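You operate a simulated robot arm through the tools that you are given. There is no shell and no other tool.

Carry out the task below with a simulated robot arm. There is one attempt and no reset: what you move stays moved.

TASK
Swap the empty core on the pay-off pin for the small pink spool and set the drag to 3.
Fine: switch the rewind bench off first; the core goes on the core peg; the other spools, dials, clamp lever and lock pin stay.

The check looks at the end state, three seconds after you hand in, the way a careful person would. Anything else that was tipped, shoved, dropped, spilled or broken makes it a failure.

THE ROBOT
A 7-joint arm with a two-finger parallel gripper, fixed in place. Base frame: the origin is at the foot of the arm, x ahead of it, y to its left, z up. Readings come in m, degrees, newtons and seconds.
Its first joint turns from -149.0 to 149.0 degrees. Payload 3.43 kg.
Tool frame: the origin (TCP) lies between the finger pads and is the grasp point; the fingertips stand 0.03 m ahead of it; z points along the fingers, y is the line along which they close. Largest opening 0.094 m; finger width 0.028, thickness 0.01; the body of the gripper, 0.05 by 0.096 m, starts 0.055 m behind the TCP.
Orientation is that of the tool frame in the base frame, as [roll, pitch, yaw] about the fixed x, y, z axes, in that order (R = Rz(yaw) Ry(pitch) Rx(roll)). With the fingers straight down and closing along the base's y, the tool's x points along the base's -x, its y along +y and its z along -z.

THE INTERFACE
- The arm moves only by the tool servo_tool. Its argument "deltas" is a list of rows, each a list of 3 entries, a list of its own where there are three numbers: the shift along the tool's x, y, z in units of 400 mm (1.0 is 400 mm), then the turn, a rotation vector about the tool's x, y, z in units of 120 degrees (1.0 is 120 degrees), then the finger opening in cm, from 0 to 9.4. In form: [[[dx, dy, dz], [ax, ay, az], hand], ...]. A call has 1 to 20 rows; each row is the pose to reach, as a shift and turn from the pose commanded when the call began, along the tool's axes at that moment. A call with a number of a shift or a turn outside -1 to 1 is refused whole. A row lasts 0.2 s, in which the tool goes at most 0.05 m and 8.6 degrees; a call with a longer step from one row to the next is refused whole, and so is a gripper value outside its range. A pose out of reach is approached as far as the arm can. The call stops where the force on the tool passes 90 N (or 10 N more than at its start, if that is more) or the arm is blocked; 0.2 s more then pass. The fingers move at their own pace (about 0.045 m/s each) and stop on an object; they squeeze with about 28 N. The grip force told is the motor's: it shows also when the fingers shut on nothing. Time passes only in rows, and 0.2 s behind the last, so rows that repeat a pose let the fingers close. It gives the time, the measured TCP pose, the force on the tool (base axes), the opening and the grip force at its end, in the units of the frame above (readings bear some noise), with the torque about the TCP (base axes, N m) and any sound that the robot's microphone picked up.
- Cameras (640 x 400 px; columns grow to the right, rows downward): "scene" is fixed at [0.4023, 0.6452, 1.3313]; the picture's right is [-0.94, -0.34, 0.00], its down [-0.18, 0.50, -0.85] and it looks along [0.29, -0.80, -0.53] (base axes); focal length 371 px, centre (320, 200). "wrist" rides on the gripper at [0.076, 0.014, -0.102] in the tool frame; the picture's right is [-0.18, 0.98, 0.00], its down [-0.75, -0.14, -0.64] and it looks along [-0.63, -0.12, 0.77] (tool axes); focal length 243 px, centre (320, 200). There is no depth. A picture from a camera that has moved, and an enlarged one, comes with that camera's place and axes in the base frame and with its lens. The place of the scene camera against the robot may be out by one fixed shift of up to 0.018 m in any direction.
- get_image(camera): a new picture of that camera. No time passes.
- zoom(camera, box): a new picture of the part [left, top, right, bottom] of that camera's present view, enlarged. No time passes.
- finish_job(): hands the job in; it is judged then, once.

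Nothing tells you positions but the pictures and the camera data. Unless the task says otherwise, let go and move clear before handing in.

The tools are called after ">>>" as name(argument=value, ...) on one line, values as JSON. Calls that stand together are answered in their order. servo_tool: Moves the arm, as the interface text tells. Its arguments: {"type":"object","properties":{"deltas":{"type":"array","items":{"type":"array"}}},"required":["deltas"]} The other tools are called the same way: get_image (camera) takes a picture; zoom (camera, box) takes an enlarged picture of a part of a camera's view; finish_job () hands the job in.

At the start:

```text
clock: 0.0
eef_pos: [0.6339, -0.5003, 1.0085]
tcp_rot: [180.0, 0.1, 180.0]
contact_force: [1.2, 0.5, 0.6]
torque: [-0.01, -0.02, -0.01]
finger_gap: 0.0938
gripper_force: 0.0
```

scene: 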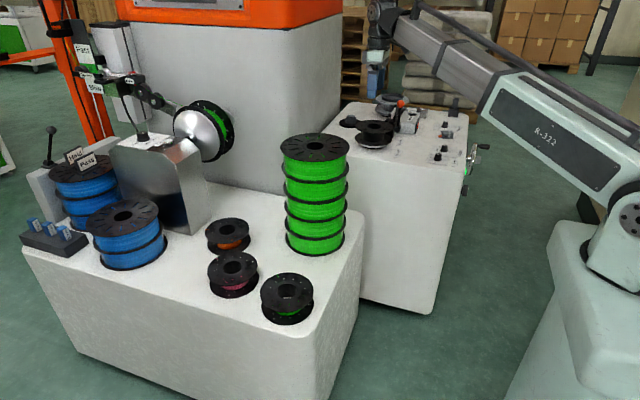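
wrist: 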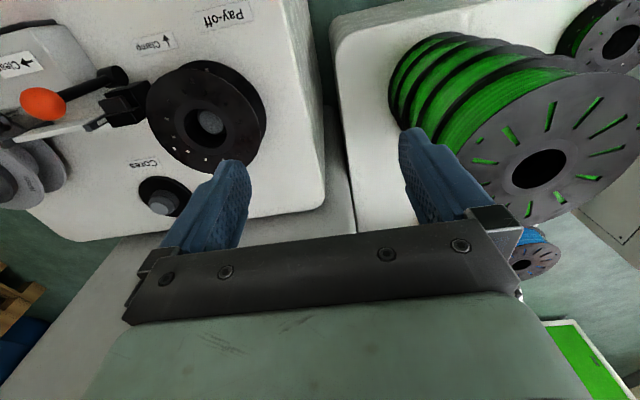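

I see two benches: one with spools (blue, green stack, small orange, pink and green spools) and a rewind bench with the pay-off pin, clamp and core peg. I'll zoom in on the details before moving.

>>> zoom(camera="scene", box=[320, 80, 500, 200])

>>> zoom(camera="scene", box=[180, 190, 340, 330])

>>> zoom(camera="wrist", box=[0, 0, 320, 250])

>>> zoom(camera="scene", box=[10, 30, 250, 270])

```text
3.33 times, centred on (410, 140) of scene
camera zoom: at [0.4023, 0.6452, 1.3313], right [-0.94, -0.34, 0.0], down [-0.18, 0.5, -0.85], along [0.29, -0.8, -0.53], focal length 1236 px, centre (20, 400)
```

zoom: 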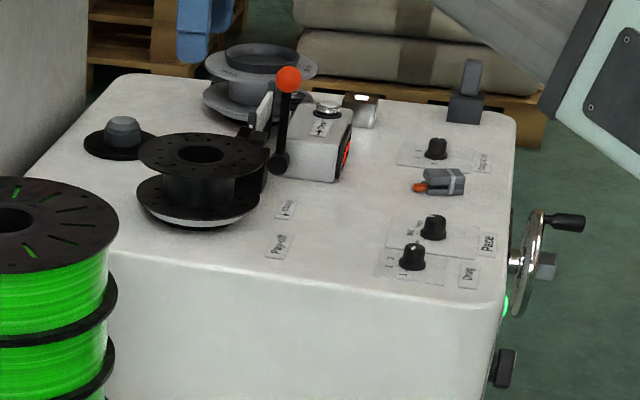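

```text
2.86 times, centred on (260, 260) of scene
camera zoom: at [0.4023, 0.6452, 1.3313], right [-0.94, -0.34, 0.0], down [-0.18, 0.5, -0.85], along [0.29, -0.8, -0.53], focal length 1060 px, centre (491, 29)
```

zoom: 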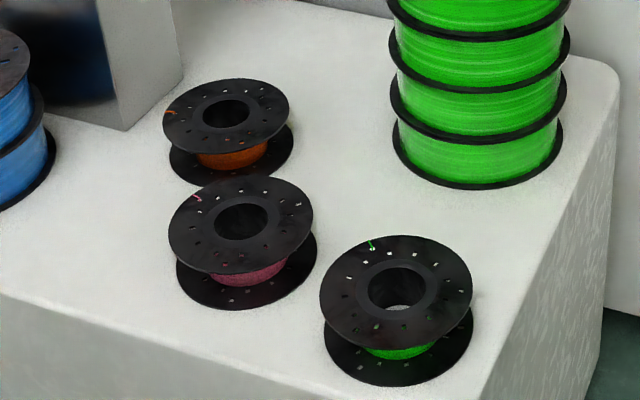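

```text
1.60 times, centred on (160, 125) of wrist
camera zoom: at [0.5578, -0.4854, 1.1112], right [0.18, 0.98, 0.0], down [0.75, -0.14, 0.64], along [0.63, -0.12, -0.77], focal length 388 px, centre (576, 320)
```

zoom: 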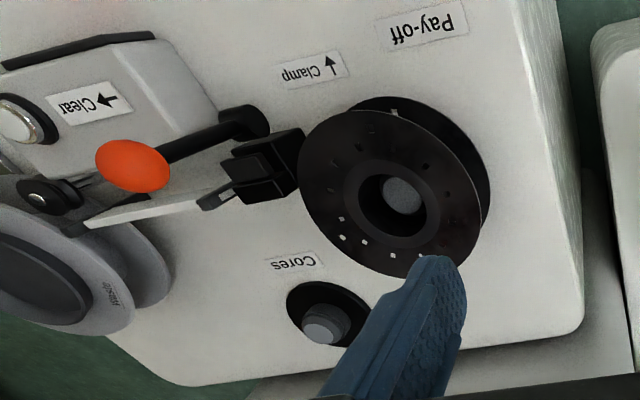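

```text
1.67 times, centred on (130, 150) of scene
camera zoom: at [0.4023, 0.6452, 1.3313], right [-0.94, -0.34, 0.0], down [-0.18, 0.5, -0.85], along [0.29, -0.8, -0.53], focal length 618 px, centre (637, 283)
```

zoom: 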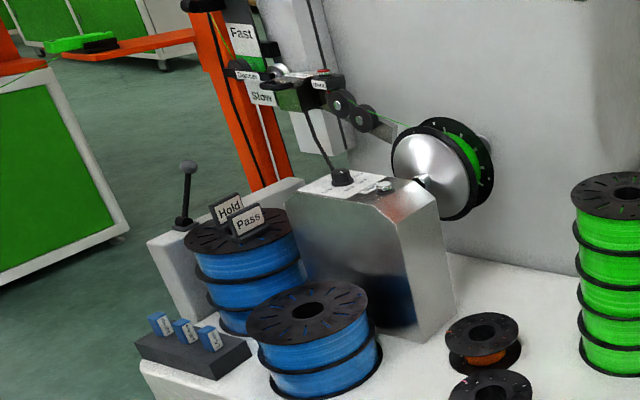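

The pay-off core seems to be near (0.64, -0.62), with its top at about z 0.85. The dials look to be near x 0.41, so I'll move back there at height and look at the control panel.

>>> servo_tool(deltas=[[[0.0975, -0.04, 0], [0, 0, 0], 9.4], [[0.195, -0.08, 0], [0, 0, 0], 9.4], [[0.2925, -0.12, 0], [0, 0, 0], 9.4], [[0.39, -0.16, 0], [0, 0, 0], 9.4], [[0.4875, -0.2, 0], [0, 0, 0], 9.4], [[0.585, -0.24, 0], [0, 0, 0], 9.4]])

>>> get_image(camera="wrist")

>>> get_image(camera="scene")

```text
clock: 1.4
eef_pos: [0.403, -0.5962, 1.0074]
tcp_rot: [180.0, -0.1, 180.0]
contact_force: [0.5, -0.9, -0.1]
torque: [0.0, 0.02, 0.04]
finger_gap: 0.0942
gripper_force: 0.0
```

```text
taken
camera wrist: at [0.3271, -0.5803, 1.111], right [0.18, 0.98, 0.0], down [0.75, -0.14, 0.64], along [0.63, -0.12, -0.77], focal length 243 px, centre (320, 200)
```

wrist: 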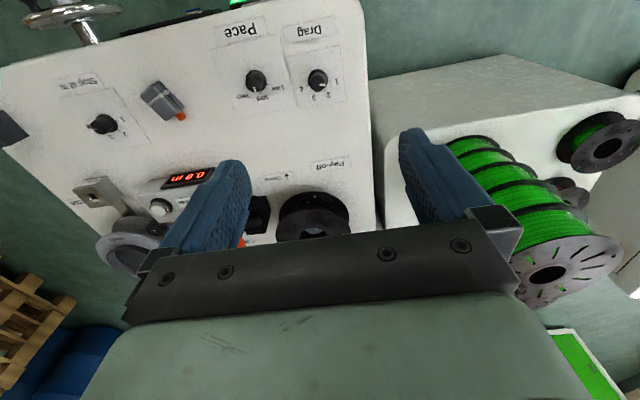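

```text
taken
```

scene: 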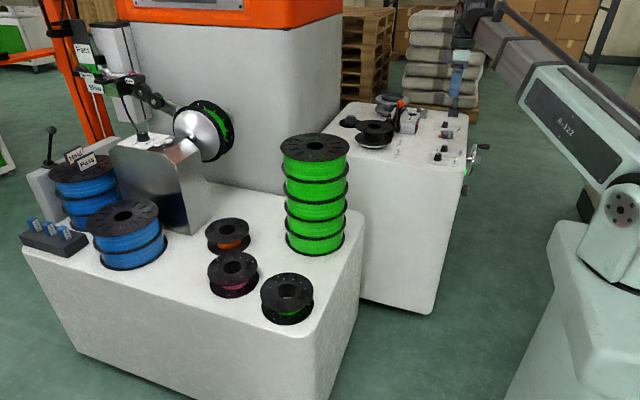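

>>> zoom(camera="wrist", box=[200, 0, 380, 120])

>>> zoom(camera="wrist", box=[0, 60, 200, 190])

>>> zoom(camera="wrist", box=[60, 140, 360, 280])

>>> zoom(camera="wrist", box=[0, 0, 260, 100])

>>> zoom(camera="scene", box=[420, 110, 500, 210])

```text
3.33 times, centred on (290, 60) of wrist
camera zoom: at [0.3271, -0.5803, 1.111], right [0.18, 0.98, 0.0], down [0.75, -0.14, 0.64], along [0.63, -0.12, -0.77], focal length 809 px, centre (420, 667)
```

zoom: 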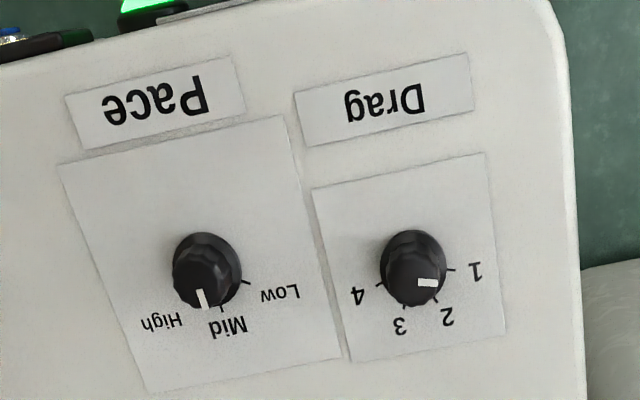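

```text
3.08 times, centred on (100, 125) of wrist
camera zoom: at [0.3271, -0.5803, 1.111], right [0.18, 0.98, 0.0], down [0.75, -0.14, 0.64], along [0.63, -0.12, -0.77], focal length 746 px, centre (997, 431)
```

zoom: 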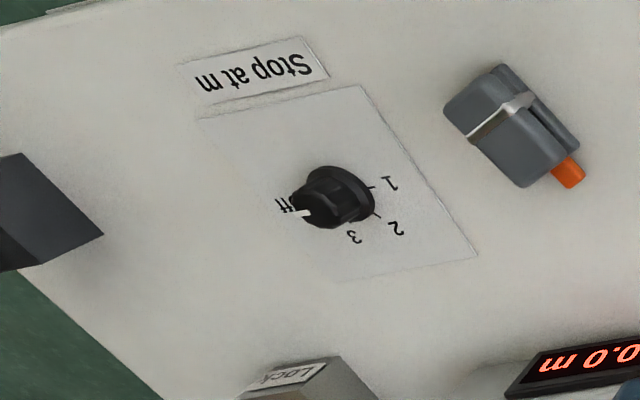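

```text
2.13 times, centred on (210, 210) of wrist
camera zoom: at [0.3271, -0.5803, 1.111], right [0.18, 0.98, 0.0], down [0.75, -0.14, 0.64], along [0.63, -0.12, -0.77], focal length 518 px, centre (555, 179)
```

zoom: 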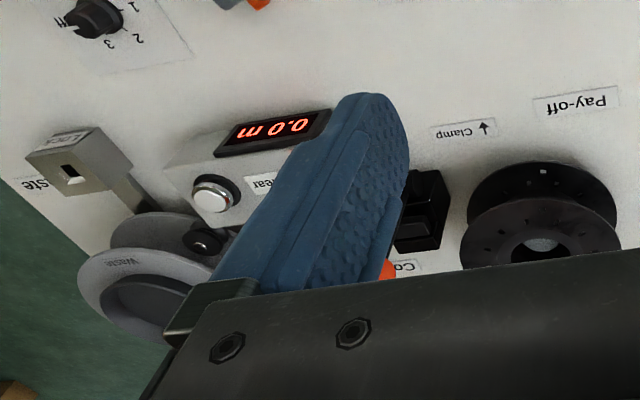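

```text
2.46 times, centred on (130, 50) of wrist
camera zoom: at [0.3271, -0.5803, 1.111], right [0.18, 0.98, 0.0], down [0.75, -0.14, 0.64], along [0.63, -0.12, -0.77], focal length 597 px, centre (788, 569)
```

zoom: 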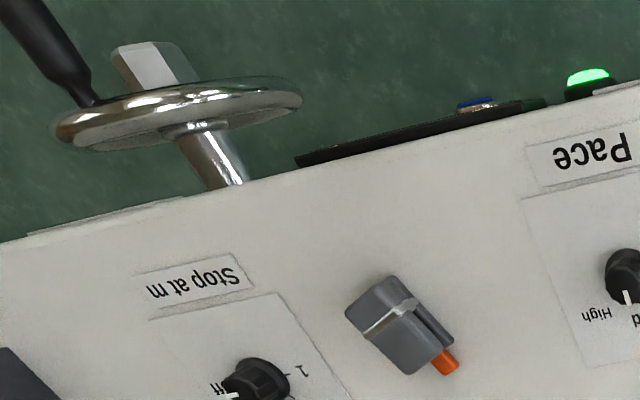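

```text
4.00 times, centred on (460, 160) of scene
camera zoom: at [0.4023, 0.6452, 1.3313], right [-0.94, -0.34, 0.0], down [-0.18, 0.5, -0.85], along [0.29, -0.8, -0.53], focal length 1484 px, centre (-240, 360)
```

zoom: 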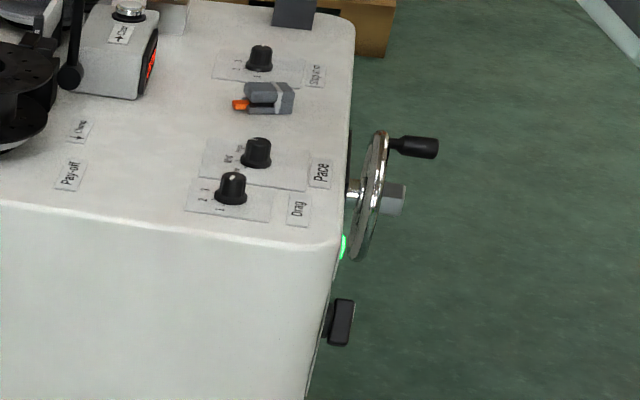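

The Drag dial is on the bench top and reads 1. The bench's front face, towards the robot, has a green lamp, buttons and a black switch. I'll tilt the tool so the wrist camera sees that face.

>>> servo_tool(deltas=[[[0.05, 0.02, 0], [0, -0.0625, 0], 9.4], [[0.1, 0.04, 0.0], [0, -0.125, 0], 9.4], [[0.16, 0.06, 0.03], [0, -0.1875, 0], 9.4], [[0.21, 0.08, 0.06], [0, -0.25, 0], 9.4], [[0.26, 0.1, 0.1], [0, -0.3125, 0], 9.4], [[0.3075, 0.115, 0.14], [0, -0.375, 0], 9.4]])

>>> get_image(camera="wrist")

>>> get_image(camera="scene")

```text
clock: 2.8
eef_pos: [0.2778, -0.5517, 0.9525]
tcp_rot: [-180.0, 45.1, 179.9]
contact_force: [-1.0, -0.6, 0.6]
torque: [0.02, -0.04, 0.02]
finger_gap: 0.094
gripper_force: 0.1
```

```text
taken
camera wrist: at [0.1507, -0.5367, 0.9721], right [0.13, 0.98, 0.13], down [0.08, -0.14, 0.99], along [0.99, -0.12, -0.09], focal length 243 px, centre (320, 200)
```

wrist: 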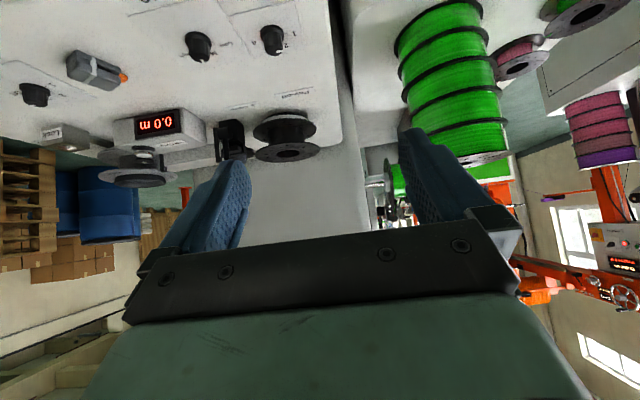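

```text
taken
```

scene: 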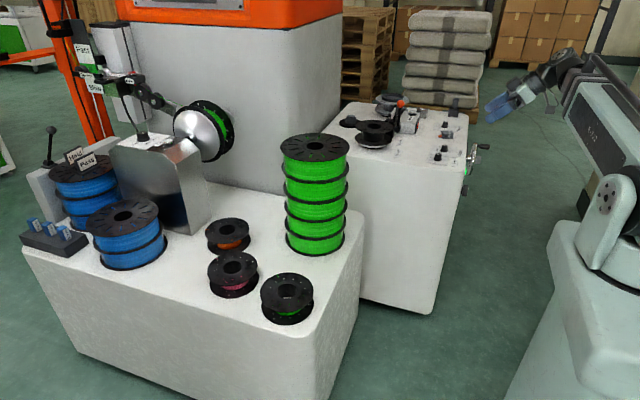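

The front face is cut off at the image top, because the camera is mounted upside down. I'll tilt back to look further down and pull back a little.

>>> servo_tool(deltas=[[[0.026, 0, -0.026], [0, 0.0625, 0], 9.4], [[0.053, 0, -0.053], [0, 0.125, 0], 9.4], [[0.08, 0, -0.08], [0, 0.1875, 0], 9.4], [[0.106, 0, -0.106], [0, 0.25, 0], 9.4]])

>>> get_image(camera="wrist")

```text
clock: 3.8
eef_pos: [0.2152, -0.55, 0.9517]
tcp_rot: [180.0, 15.0, 179.9]
contact_force: [0.0, 1.0, -0.3]
torque: [-0.02, -0.01, 0.01]
finger_gap: 0.0941
gripper_force: 0.2
```

```text
taken
camera wrist: at [0.1161, -0.5355, 1.0313], right [0.18, 0.98, 0.05], down [0.56, -0.14, 0.81], along [0.81, -0.12, -0.58], focal length 243 px, centre (320, 200)
```

wrist: 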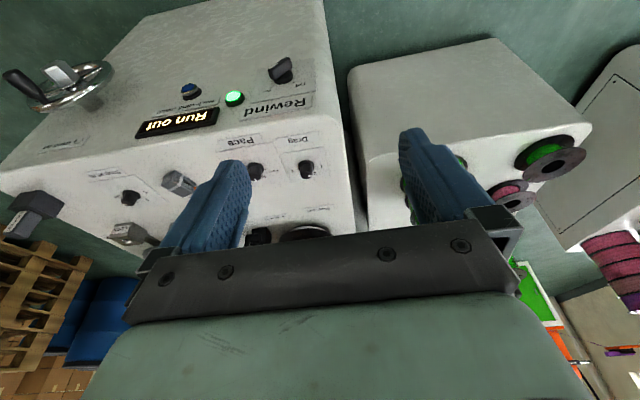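

>>> zoom(camera="wrist", box=[130, 40, 340, 150])

>>> zoom(camera="wrist", box=[220, 40, 330, 120])

>>> zoom(camera="wrist", box=[400, 100, 620, 240])

```text
3.05 times, centred on (235, 95) of wrist
camera zoom: at [0.1161, -0.5355, 1.0313], right [0.18, 0.98, 0.05], down [0.56, -0.14, 0.81], along [0.81, -0.12, -0.58], focal length 739 px, centre (579, 520)
```

zoom: 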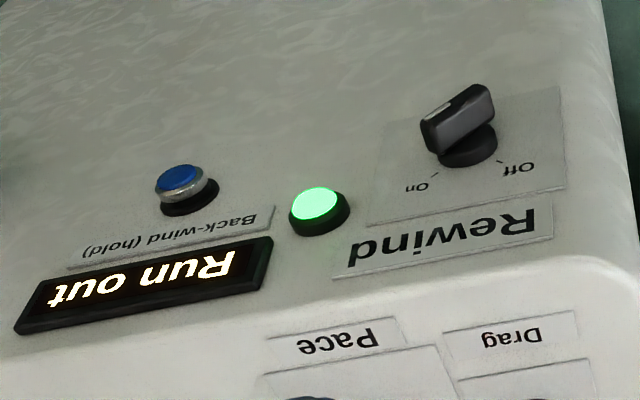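

```text
5.00 times, centred on (275, 80) of wrist
camera zoom: at [0.1161, -0.5355, 1.0313], right [0.18, 0.98, 0.05], down [0.56, -0.14, 0.81], along [0.81, -0.12, -0.58], focal length 1213 px, centre (545, 800)
```

zoom: 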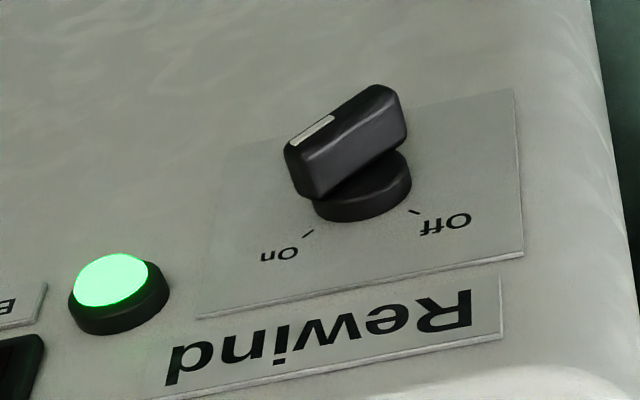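

```text
2.86 times, centred on (510, 170) of wrist
camera zoom: at [0.1161, -0.5355, 1.0313], right [0.18, 0.98, 0.05], down [0.56, -0.14, 0.81], along [0.81, -0.12, -0.58], focal length 693 px, centre (-223, 286)
```

zoom: 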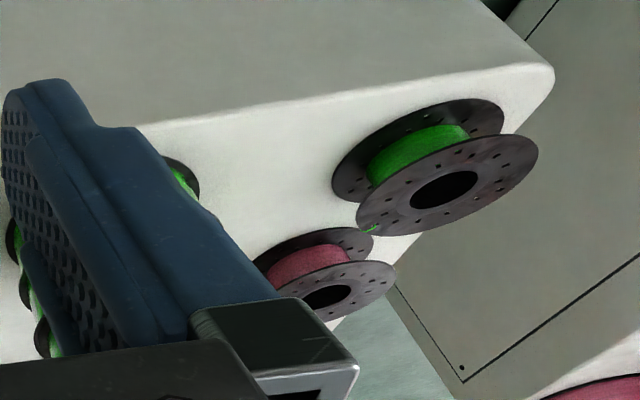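

The front face has a "Rewind" selector knob pointing to On, with Off about 90° counterclockwise seen from the front. I place it near (0.30, -0.61, 0.66). I'll bring the tool horizontal in front of the panel, pointing +x, and look at the knob.

>>> servo_tool(deltas=[[[0.027, -0.015, 0.0575], [0, -0.0625, 0], 9.4], [[0.054, -0.03, 0.115], [0, -0.125, 0], 9.4], [[0.081, -0.045, 0.1725], [0, -0.1875, 0], 9.4], [[0.108, -0.06, 0.23], [0, -0.25, 0], 9.4], [[0.135, -0.075, 0.2875], [0, -0.3125, 0], 9.4], [[0.162, -0.09, 0.345], [0, -0.375, 0], 9.4], [[0.189, -0.105, 0.4025], [0, -0.4375, 0], 9.4], [[0.216, -0.12, 0.46], [0, -0.5, 0], 9.4], [[0.243, -0.135, 0.5175], [0, -0.5625, 0], 9.4], [[0.27, -0.15, 0.575], [0, -0.625, 0], 9.4], [[0.27, -0.15, 0.575], [0, -0.625, 0], 9.4]])

>>> get_image(camera="wrist")

>>> get_image(camera="scene")

```text
clock: 6.2
eef_pos: [0.1718, -0.6111, 0.702]
tcp_rot: [-20.2, 89.9, -20.1]
contact_force: [0.1, 0.0, 0.6]
torque: [-0.01, 0.01, 0.0]
finger_gap: 0.094
gripper_force: 0.1
```

```text
taken
camera wrist: at [0.0683, -0.5964, 0.6255], right [0.0, 0.98, 0.18], down [-0.64, -0.14, 0.75], along [0.77, -0.12, 0.63], focal length 243 px, centre (320, 200)
```

wrist: 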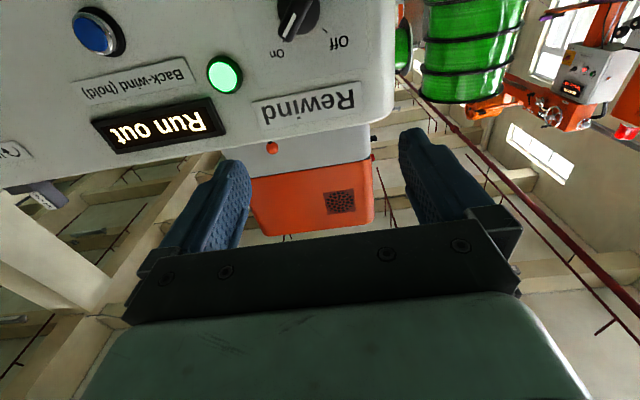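

```text
taken
```

scene: 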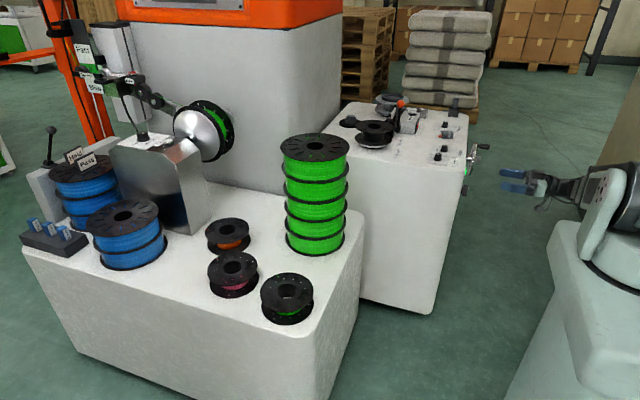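

The horizontal pose works and the knob shows at the top of the frame. I'll lower 8 cm to centre it.

>>> servo_tool(deltas=[[[0.1, 0, 0], [0, 0, 0], 9.4], [[0.2, 0, 0], [0, 0, 0], 9.4]])

>>> get_image(camera="wrist")

>>> zoom(camera="wrist", box=[220, 40, 400, 160])

```text
clock: 6.8
eef_pos: [0.1722, -0.6088, 0.6208]
tcp_rot: [26.1, 90.0, 26.2]
contact_force: [-0.5, 0.6, 0.0]
torque: [0.0, -0.04, 0.0]
finger_gap: 0.094
gripper_force: 0.1
```

```text
taken
camera wrist: at [0.0694, -0.5935, 0.5446], right [0.0, 0.98, 0.18], down [-0.64, -0.14, 0.75], along [0.77, -0.12, 0.63], focal length 243 px, centre (320, 200)
```

wrist: 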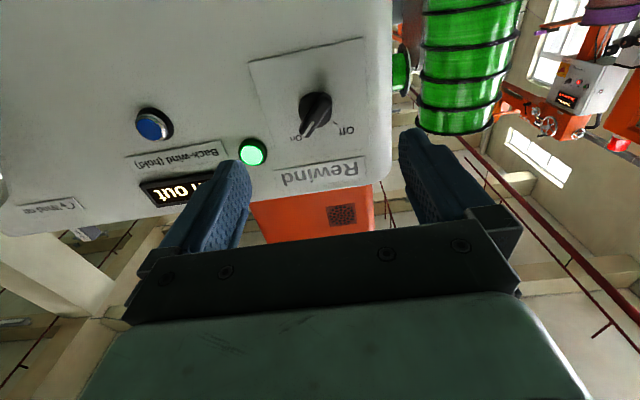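

```text
3.33 times, centred on (310, 100) of wrist
camera zoom: at [0.0694, -0.5935, 0.5446], right [0.0, 0.98, 0.18], down [-0.64, -0.14, 0.75], along [0.77, -0.12, 0.63], focal length 809 px, centre (353, 533)
```

zoom: 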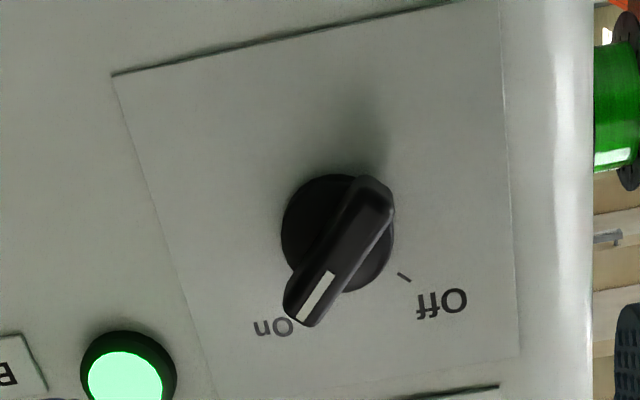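

The knob's bar is centred at about (y -0.614, z 0.631). The panel face is at x≈0.319, and the bar leans 45° towards On. I'll roll the tool 45° to straddle it and advance partway to check.

>>> servo_tool(deltas=[[[-0.005, -0.0025, 0.02], [0, 0, 0.0625], 5], [[-0.01, -0.005, 0.04], [0, 0, 0.125], 5], [[-0.015, -0.0075, 0.06], [0, 0, 0.1875], 5], [[-0.02, -0.01, 0.08], [0, 0, 0.25], 5], [[-0.025, -0.0125, 0.1], [0, 0, 0.3125], 5], [[-0.025, -0.0125, 0.12], [0, 0, 0.375], 5], [[-0.025, -0.0125, 0.12], [0, 0, 0.375], 5]])

>>> get_image(camera="wrist")

>>> zoom(camera="scene", box=[420, 130, 580, 230])

```text
clock: 8.4
eef_pos: [0.2201, -0.6142, 0.6325]
tcp_rot: [89.9, 44.9, 90.1]
contact_force: [0.1, -0.9, -0.4]
torque: [-0.05, 0.01, 0.03]
finger_gap: 0.0498
gripper_force: 0.1
```

```text
taken
camera wrist: at [0.1179, -0.5499, 0.5886], right [0.0, 0.56, 0.83], down [-0.64, -0.63, 0.43], along [0.77, -0.53, 0.36], focal length 243 px, centre (320, 200)
```

wrist: 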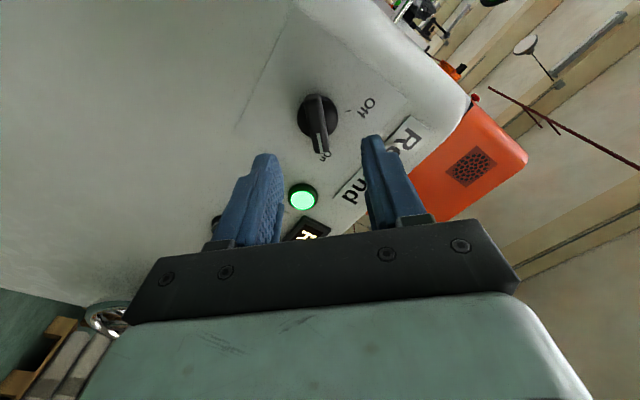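

```text
4.00 times, centred on (500, 180) of scene
camera zoom: at [0.4023, 0.6452, 1.3313], right [-0.94, -0.34, 0.0], down [-0.18, 0.5, -0.85], along [0.29, -0.8, -0.53], focal length 1484 px, centre (-400, 280)
```

zoom: 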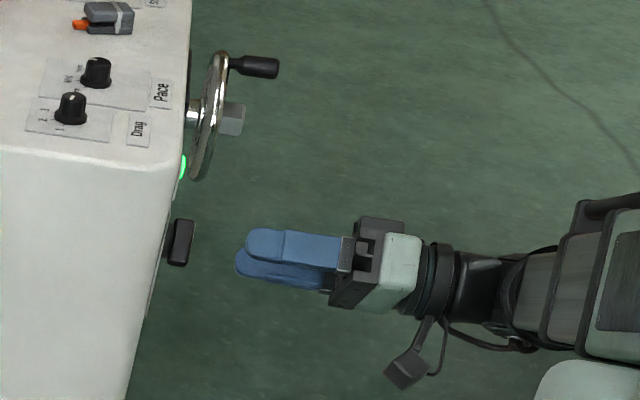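

The fingers straddle the bar squarely. I'll advance until the tips reach x≈0.303 and close on it.

>>> servo_tool(deltas=[[[0, 0, 0.045], [0, 0, 0], 5], [[0, 0, 0.09], [0, 0, 0], 5], [[0, 0, 0.1325], [0, 0, 0], 5], [[0, 0, 0.1325], [0, 0, 0], 5], [[0, 0, 0.1325], [0, 0, 0], 0], [[0, 0, 0.1325], [0, 0, 0], 0], [[0, 0, 0.1325], [0, 0, 0], 0], [[0, 0, 0.1325], [0, 0, 0], 0]])

>>> get_image(camera="wrist")

>>> zoom(camera="scene", box=[420, 130, 580, 230])

```text
clock: 10.2
eef_pos: [0.2742, -0.6153, 0.6296]
tcp_rot: [90.2, 44.9, 90.0]
contact_force: [5.1, -15.1, -16.4]
torque: [-0.06, 0.11, -0.37]
finger_gap: 0.0125
gripper_force: 45.4
```

```text
taken
camera wrist: at [0.1715, -0.5506, 0.5874], right [0.0, 0.56, 0.83], down [-0.64, -0.63, 0.43], along [0.77, -0.53, 0.36], focal length 243 px, centre (320, 200)
```

wrist: 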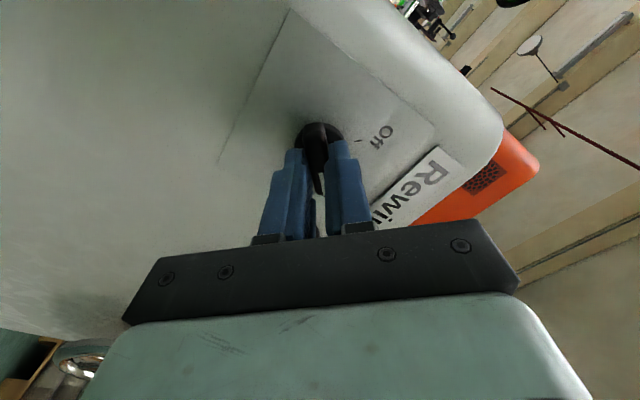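

```text
4.00 times, centred on (500, 180) of scene
camera zoom: at [0.4023, 0.6452, 1.3313], right [-0.94, -0.34, 0.0], down [-0.18, 0.5, -0.85], along [0.29, -0.8, -0.53], focal length 1484 px, centre (-400, 280)
```

zoom: 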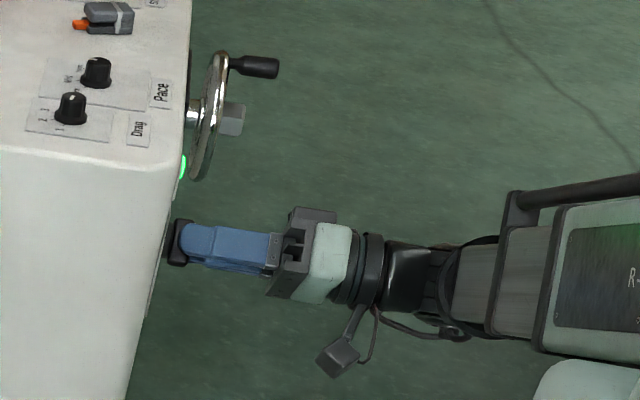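

The bar is held, 12.5 mm thick, with a small side load showing I'm about 2.5 mm off its centre. I'll correct for that and turn -90° about the tool axis, towards Off.

>>> servo_tool(deltas=[[[0, -0.006, 0], [0, 0, 0], 0], [[0, -0.006, 0], [0, 0, -0.0625], 0], [[0, -0.006, 0], [0, 0, -0.125], 0], [[0, -0.006, 0], [0, 0, -0.1875], 0], [[0, -0.006, 0], [0, 0, -0.25], 0], [[0, -0.006, 0], [0, 0, -0.3125], 0], [[0, -0.006, 0], [0, 0, -0.375], 0], [[0, -0.006, 0], [0, 0, -0.4375], 0], [[0, -0.006, 0], [0, 0, -0.5], 0], [[0, -0.006, 0], [0, 0, -0.5625], 0], [[0, -0.006, 0], [0, 0, -0.625], 0], [[0, -0.006, 0], [0, 0, -0.6875], 0], [[0, -0.006, 0], [0, 0, -0.75], 0], [[0, -0.006, 0], [0, 0, -0.75], 0]])

>>> get_image(camera="wrist")

>>> zoom(camera="scene", box=[420, 130, 580, 230])

```text
clock: 13.2
eef_pos: [0.2752, -0.6145, 0.6314]
tcp_rot: [-90.2, 44.9, -89.7]
contact_force: [11.9, 36.8, -6.5]
torque: [0.09, 0.79, -0.21]
finger_gap: 0.0129
gripper_force: 44.5
```

```text
taken
camera wrist: at [0.1714, -0.6585, 0.5672], right [-0.01, 0.82, -0.57], down [-0.64, 0.43, 0.63], along [0.77, 0.37, 0.53], focal length 243 px, centre (320, 200)
```

wrist: 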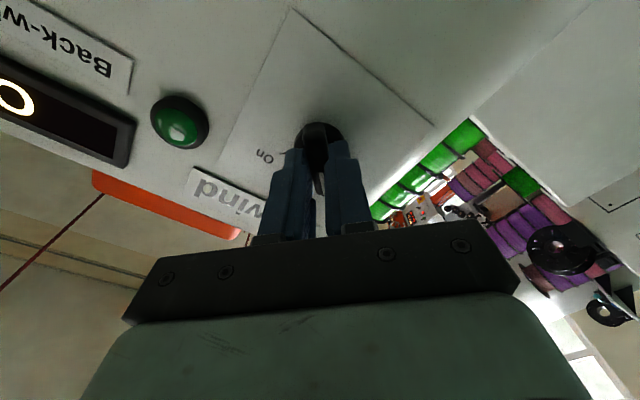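

```text
4.00 times, centred on (500, 180) of scene
camera zoom: at [0.4023, 0.6452, 1.3313], right [-0.94, -0.34, 0.0], down [-0.18, 0.5, -0.85], along [0.29, -0.8, -0.53], focal length 1484 px, centre (-400, 280)
```

zoom: 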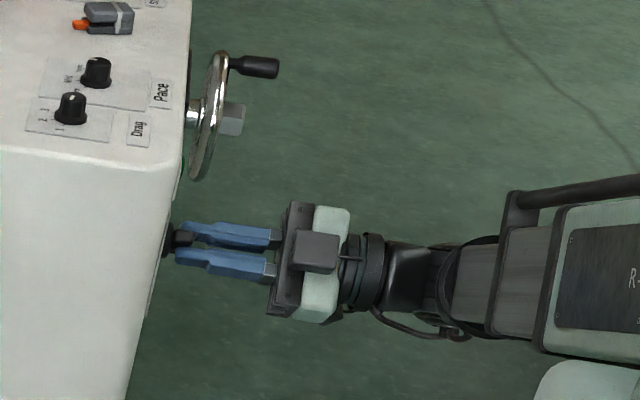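

The lamp has gone out, so the bench is off. I'll open, back away and verify.

>>> servo_tool(deltas=[[[0, 0, 0], [0, 0, 0], 3.5], [[0, 0, 0], [0, 0, 0], 3.5], [[0, 0, 0], [0, 0, 0], 3.5], [[0, 0, -0.075], [0, 0, 0], 3.5], [[0, 0, -0.15], [0, 0, 0], 3.5], [[0, 0, -0.225], [0, 0, 0], 3.5], [[0, 0, -0.225], [0, 0, 0.0625], 3.5], [[0, 0, -0.225], [0, 0, 0.125], 3.5], [[0, 0, -0.225], [0, 0, 0.1875], 3.5], [[0, 0, -0.225], [0, 0, 0.25], 5], [[0, 0, -0.225], [0, 0, 0.3125], 5], [[0, 0, -0.225], [0, 0, 0.375], 5], [[0, 0, -0.225], [0, 0, 0.375], 5]])

>>> get_image(camera="wrist")

>>> zoom(camera="wrist", box=[220, 40, 400, 160])

```text
clock: 16.0
eef_pos: [0.1844, -0.6153, 0.6299]
tcp_rot: [89.7, 89.9, 89.6]
contact_force: [0.3, 0.0, -0.3]
torque: [0.02, 0.01, 0.0]
finger_gap: 0.0501
gripper_force: 0.1
```

```text
taken
camera wrist: at [0.0809, -0.6009, 0.5546], right [0.0, 0.98, 0.19], down [-0.64, -0.14, 0.75], along [0.77, -0.12, 0.63], focal length 243 px, centre (320, 200)
```

wrist: 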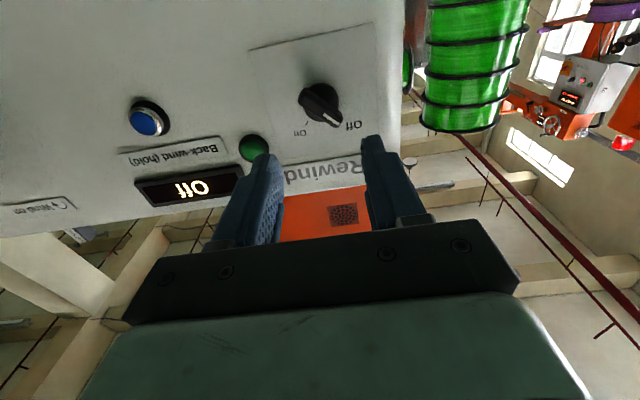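

```text
3.33 times, centred on (310, 100) of wrist
camera zoom: at [0.0809, -0.6009, 0.5546], right [0.0, 0.98, 0.19], down [-0.64, -0.14, 0.75], along [0.77, -0.12, 0.63], focal length 809 px, centre (353, 533)
```

zoom: 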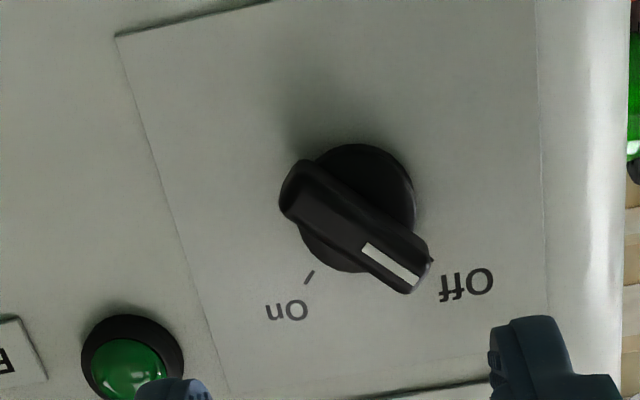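

The switch and display both read Off. Next I'll lift away, return the tool to vertical and go over the Drag dial.

>>> servo_tool(deltas=[[[-0.08, 0, 0], [0, 0.03, 0], 5], [[-0.16, 0, 0], [0, 0.07, 0], 5], [[-0.24, 0, 0], [0, 0.125, 0], 5], [[-0.32, 0, 0], [0, 0.1875, 0], 5], [[-0.4, 0, 0], [0, 0.25, 0], 5], [[-0.48, 0, 0], [0, 0.3125, 0], 5], [[-0.56, 0, 0], [0, 0.375, 0], 5], [[-0.64, 0, 0], [0, 0.4375, 0], 5], [[-0.72, 0, 0], [0, 0.5, 0], 5], [[-0.8, 0, 0], [0, 0.5625, 0], 5], [[-0.8, 0, 0.06], [0, 0.625, 0], 5], [[-0.8, 0, 0.12], [0, 0.6875, 0], 5], [[-0.8, 0, 0.2], [0, 0.75, 0], 5], [[-0.8, 0, 0.2], [0, 0.75, 0], 5]])

>>> get_image(camera="wrist")

```text
clock: 19.0
eef_pos: [0.2672, -0.6165, 0.9505]
tcp_rot: [179.9, -0.2, 179.9]
contact_force: [-0.3, -0.4, 0.2]
torque: [-0.01, 0.0, -0.02]
finger_gap: 0.0501
gripper_force: 0.1
```

```text
taken
camera wrist: at [0.1904, -0.6026, 1.0531], right [0.19, 0.98, 0.0], down [0.75, -0.14, 0.64], along [0.63, -0.12, -0.77], focal length 243 px, centre (320, 200)
```

wrist: 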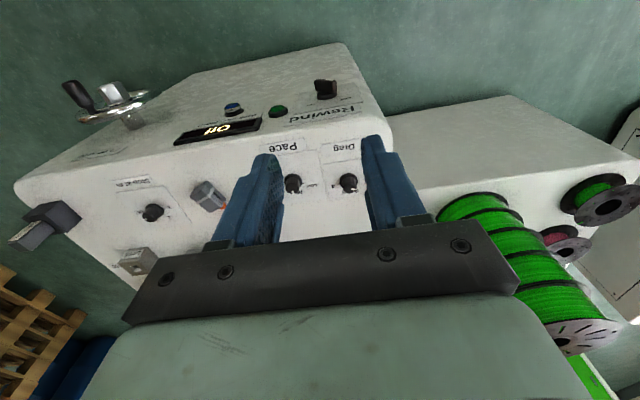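

>>> zoom(camera="wrist", box=[270, 120, 390, 210])

```text
4.44 times, centred on (330, 165) of wrist
camera zoom: at [0.1904, -0.6026, 1.0531], right [0.19, 0.98, 0.0], down [0.75, -0.14, 0.64], along [0.63, -0.12, -0.77], focal length 1078 px, centre (276, 356)
```

zoom: 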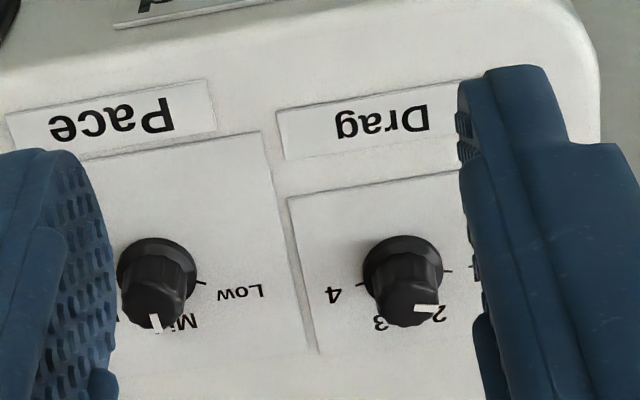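

The Drag dial is near (0.413, -0.600) with its plate at z≈0.74. I'll move directly above it for a precise look.

>>> servo_tool(deltas=[[[-0.09, 0.01, 0.05], [0, 0, 0], 5], [[-0.18, 0.02, 0.11], [0, 0, 0], 5], [[-0.27, 0.03, 0.17], [0, 0, 0], 5], [[-0.365, 0.041, 0.226], [0, 0, 0], 5], [[-0.365, 0.041, 0.226], [0, 0, 0], 5]])

>>> get_image(camera="wrist")

>>> zoom(camera="wrist", box=[270, 60, 390, 150])

```text
clock: 20.2
eef_pos: [0.4106, -0.6046, 0.8577]
tcp_rot: [-179.9, 0.0, 180.0]
contact_force: [-0.2, -0.3, 0.0]
torque: [0.02, -0.01, -0.02]
finger_gap: 0.0499
gripper_force: 0.0
```

```text
taken
camera wrist: at [0.3334, -0.5891, 0.9608], right [0.18, 0.98, 0.0], down [0.75, -0.14, 0.64], along [0.63, -0.12, -0.77], focal length 243 px, centre (320, 200)
```

wrist: 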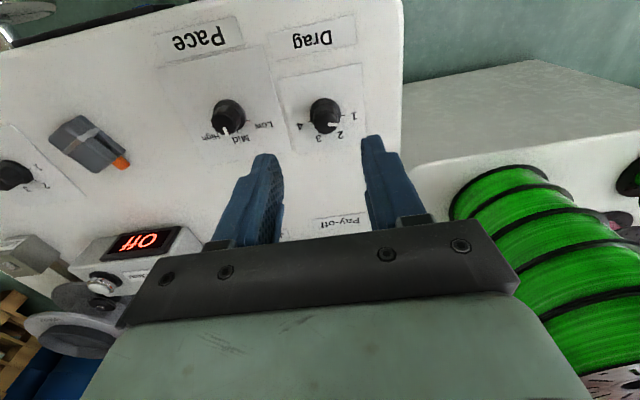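

```text
4.44 times, centred on (330, 105) of wrist
camera zoom: at [0.3334, -0.5891, 0.9608], right [0.18, 0.98, 0.0], down [0.75, -0.14, 0.64], along [0.63, -0.12, -0.77], focal length 1078 px, centre (276, 622)
```

zoom: 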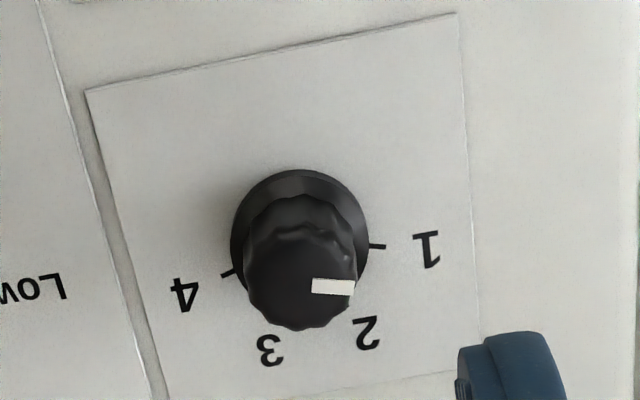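

The pointer is on 1, and the ticks sit at about ±72° and ±24°, so position 3 is roughly 96° clockwise from above. I'll pre-rotate -48°, descend over the knob and close.

>>> servo_tool(deltas=[[[-0.009, 0.005, 0], [0, 0, -0.06], 5], [[-0.009, 0.005, 0], [0, 0, -0.12], 5], [[-0.009, 0.005, 0], [0, 0, -0.18], 5], [[-0.009, 0.005, 0], [0, 0, -0.24], 5], [[-0.009, 0.005, 0], [0, 0, -0.3], 5], [[-0.009, 0.005, 0], [0, 0, -0.35], 5], [[-0.009, 0.005, 0.03], [0, 0, -0.4], 5], [[-0.009, 0.005, 0.08], [0, 0, -0.4], 5], [[-0.009, 0.005, 0.11], [0, 0, -0.4], 5], [[-0.009, 0.005, 0.11], [0, 0, -0.4], 5]])

>>> get_image(camera="wrist")

>>> zoom(camera="scene", box=[380, 90, 500, 170])

```text
clock: 22.4
eef_pos: [0.4128, -0.597, 0.8158]
tcp_rot: [-179.9, 0.0, -132.0]
contact_force: [0.6, 1.2, -0.7]
torque: [-0.01, -0.01, 0.01]
finger_gap: 0.0503
gripper_force: 0.1
```

```text
taken
camera wrist: at [0.3502, -0.6434, 0.9188], right [-0.61, 0.79, 0.0], down [0.61, 0.47, 0.64], along [0.51, 0.39, -0.77], focal length 243 px, centre (320, 200)
```

wrist: 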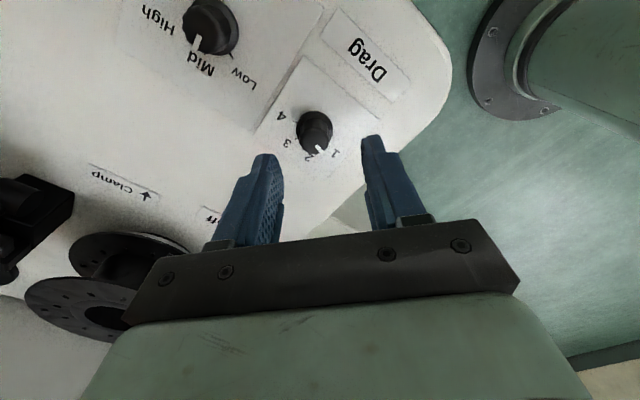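

```text
5.00 times, centred on (440, 130) of scene
camera zoom: at [0.4023, 0.6452, 1.3313], right [-0.94, -0.34, 0.0], down [-0.18, 0.5, -0.85], along [0.29, -0.8, -0.53], focal length 1854 px, centre (-280, 550)
```

zoom: 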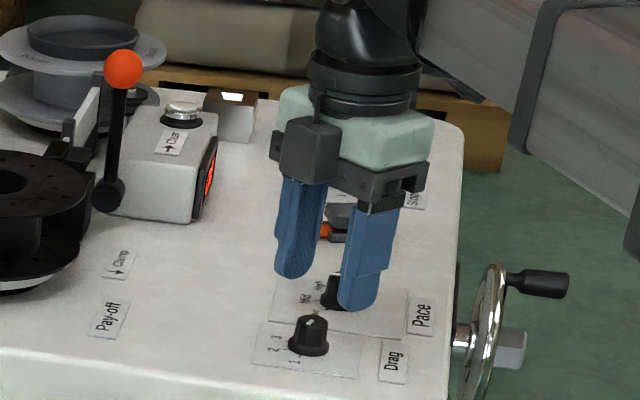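

>>> zoom(camera="wrist", box=[260, 90, 380, 180])

```text
4.44 times, centred on (320, 135) of wrist
camera zoom: at [0.3502, -0.6434, 0.9188], right [-0.61, 0.79, 0.0], down [0.61, 0.47, 0.64], along [0.51, 0.39, -0.77], focal length 1078 px, centre (320, 489)
```

zoom: 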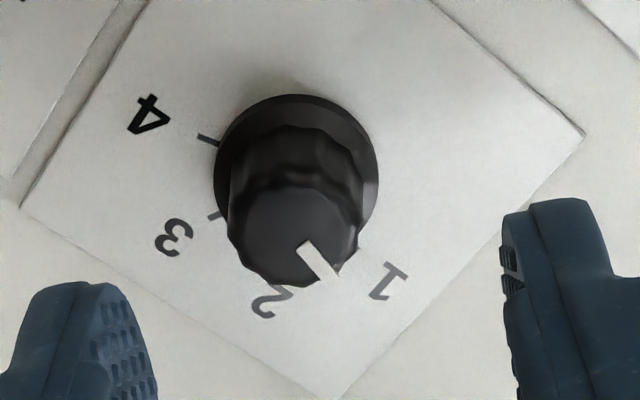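

The dial sits about 4 mm towards tool -y, so I'll correct, descend and grip.

>>> servo_tool(deltas=[[[0, -0.009, 0.03], [0, 0, 0], 5], [[0, -0.009, 0.06], [0, 0, 0], 5], [[0, -0.009, 0.085], [0, 0, 0], 5], [[0, -0.009, 0.085], [0, 0, 0], 5], [[0, -0.009, 0.085], [0, 0, 0], 0], [[0, -0.009, 0.085], [0, 0, 0], 0], [[0, -0.009, 0.085], [0, 0, 0], 0], [[0, -0.009, 0.085], [0, 0, 0], 0]])

>>> get_image(camera="wrist")

```text
clock: 24.2
eef_pos: [0.4144, -0.601, 0.7816]
tcp_rot: [179.9, -0.1, -132.1]
contact_force: [-6.0, 4.9, -3.3]
torque: [0.09, 0.13, -0.01]
finger_gap: 0.0212
gripper_force: 44.5
```

```text
taken
camera wrist: at [0.3527, -0.6469, 0.8852], right [-0.61, 0.79, 0.0], down [0.61, 0.46, 0.64], along [0.51, 0.39, -0.77], focal length 243 px, centre (320, 200)
```

wrist: 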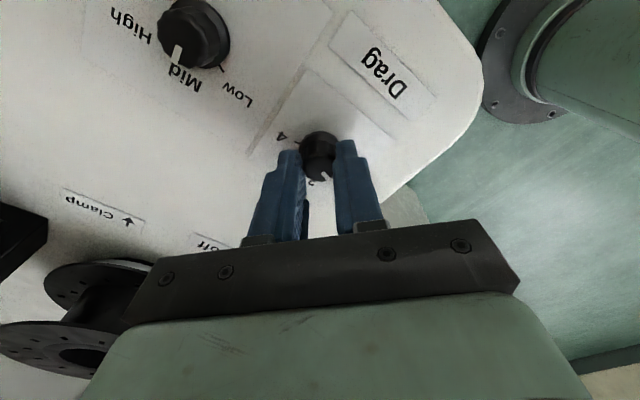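

Gripped at 21 mm. I'll turn +96° about the tool axis.

>>> servo_tool(deltas=[[[0, 0, 0], [0, 0, 0.06], 0], [[0, 0, 0], [0, 0, 0.12], 0], [[0, 0, 0], [0, 0, 0.18], 0], [[0, 0, 0], [0, 0, 0.24], 0], [[0, 0, 0], [0, 0, 0.3], 0], [[0, 0, 0], [0, 0, 0.36], 0], [[0, 0, 0], [0, 0, 0.42], 0], [[0, 0, 0], [0, 0, 0.48], 0], [[0, 0, 0], [0, 0, 0.54], 0], [[0, 0, 0], [0, 0, 0.6], 0], [[0, 0, 0], [0, 0, 0.66], 0], [[0, 0, 0], [0, 0, 0.72], 0], [[0, 0, 0], [0, 0, 0.76], 0], [[0, 0, 0], [0, 0, 0.8], 0], [[0, 0, 0], [0, 0, 0.8], 0]])

>>> get_image(camera="wrist")

>>> zoom(camera="wrist", box=[260, 100, 380, 190])

```text
clock: 27.4
eef_pos: [0.4144, -0.6, 0.783]
tcp_rot: [179.9, -0.3, 131.8]
contact_force: [-19.2, 14.3, -15.8]
torque: [0.7, 0.88, -0.04]
finger_gap: 0.0208
gripper_force: 45.2
```

```text
taken
camera wrist: at [0.3743, -0.5338, 0.8858], right [0.85, 0.52, 0.0], down [0.4, -0.66, 0.64], along [0.33, -0.54, -0.77], focal length 243 px, centre (320, 200)
```

wrist: 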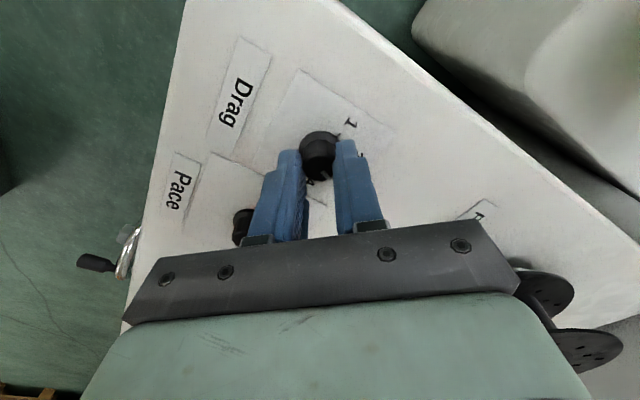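

```text
4.44 times, centred on (320, 145) of wrist
camera zoom: at [0.3743, -0.5338, 0.8858], right [0.85, 0.52, 0.0], down [0.4, -0.66, 0.64], along [0.33, -0.54, -0.77], focal length 1078 px, centre (320, 444)
```

zoom: 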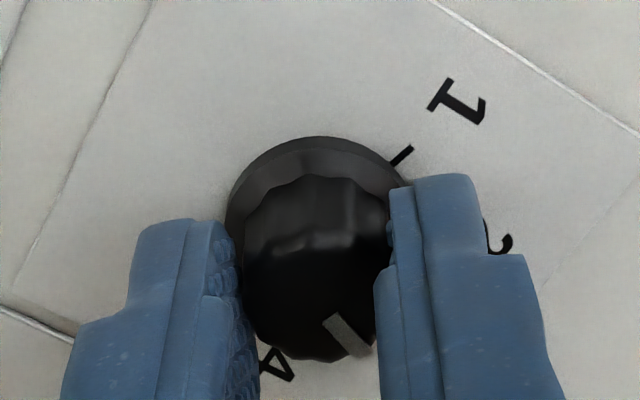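

The dial turned with the gripper. I'll release, rise and rotate back to read the pointer.

>>> servo_tool(deltas=[[[0, 0, 0], [0, 0, 0], 5], [[0, 0, 0], [0, 0, 0], 5], [[0, 0, 0], [0, 0, 0], 5], [[0, 0, -0.1], [0, 0, 0], 5], [[0, 0, -0.2], [0, 0, -0.06], 5], [[0, 0, -0.2], [0, 0, -0.12], 5], [[0, 0, -0.2], [0, 0, -0.18], 5], [[0, 0, -0.2], [0, 0, -0.24], 5], [[0, 0, -0.2], [0, 0, -0.3], 5], [[0, 0, -0.2], [0, 0, -0.36], 5], [[0, 0, -0.2], [0, 0, -0.4], 5], [[0, 0, -0.2], [0, 0, -0.4], 5]])

>>> get_image(camera="wrist")

>>> zoom(camera="wrist", box=[270, 60, 390, 150])

```text
clock: 30.0
eef_pos: [0.416, -0.6016, 0.8621]
tcp_rot: [180.0, 0.1, -180.0]
contact_force: [-0.1, 0.0, -0.6]
torque: [0.01, -0.03, -0.01]
finger_gap: 0.05
gripper_force: 0.1
```

```text
taken
camera wrist: at [0.3396, -0.5865, 0.9648], right [0.18, 0.98, 0.0], down [0.75, -0.14, 0.64], along [0.63, -0.12, -0.77], focal length 243 px, centre (320, 200)
```

wrist: 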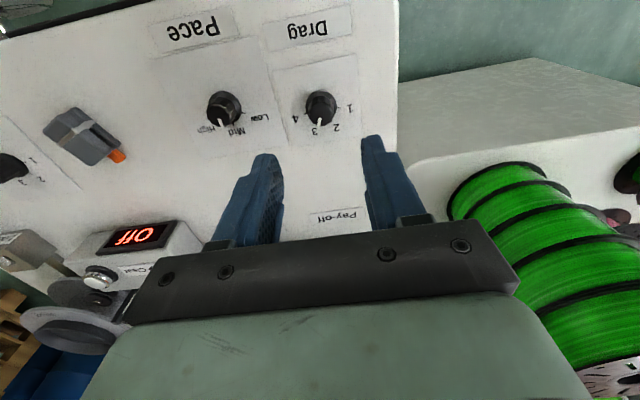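

```text
4.44 times, centred on (330, 105) of wrist
camera zoom: at [0.3396, -0.5865, 0.9648], right [0.18, 0.98, 0.0], down [0.75, -0.14, 0.64], along [0.63, -0.12, -0.77], focal length 1078 px, centre (276, 622)
```

zoom: 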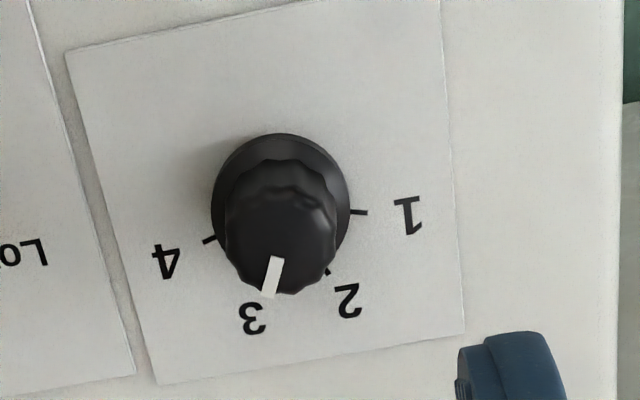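

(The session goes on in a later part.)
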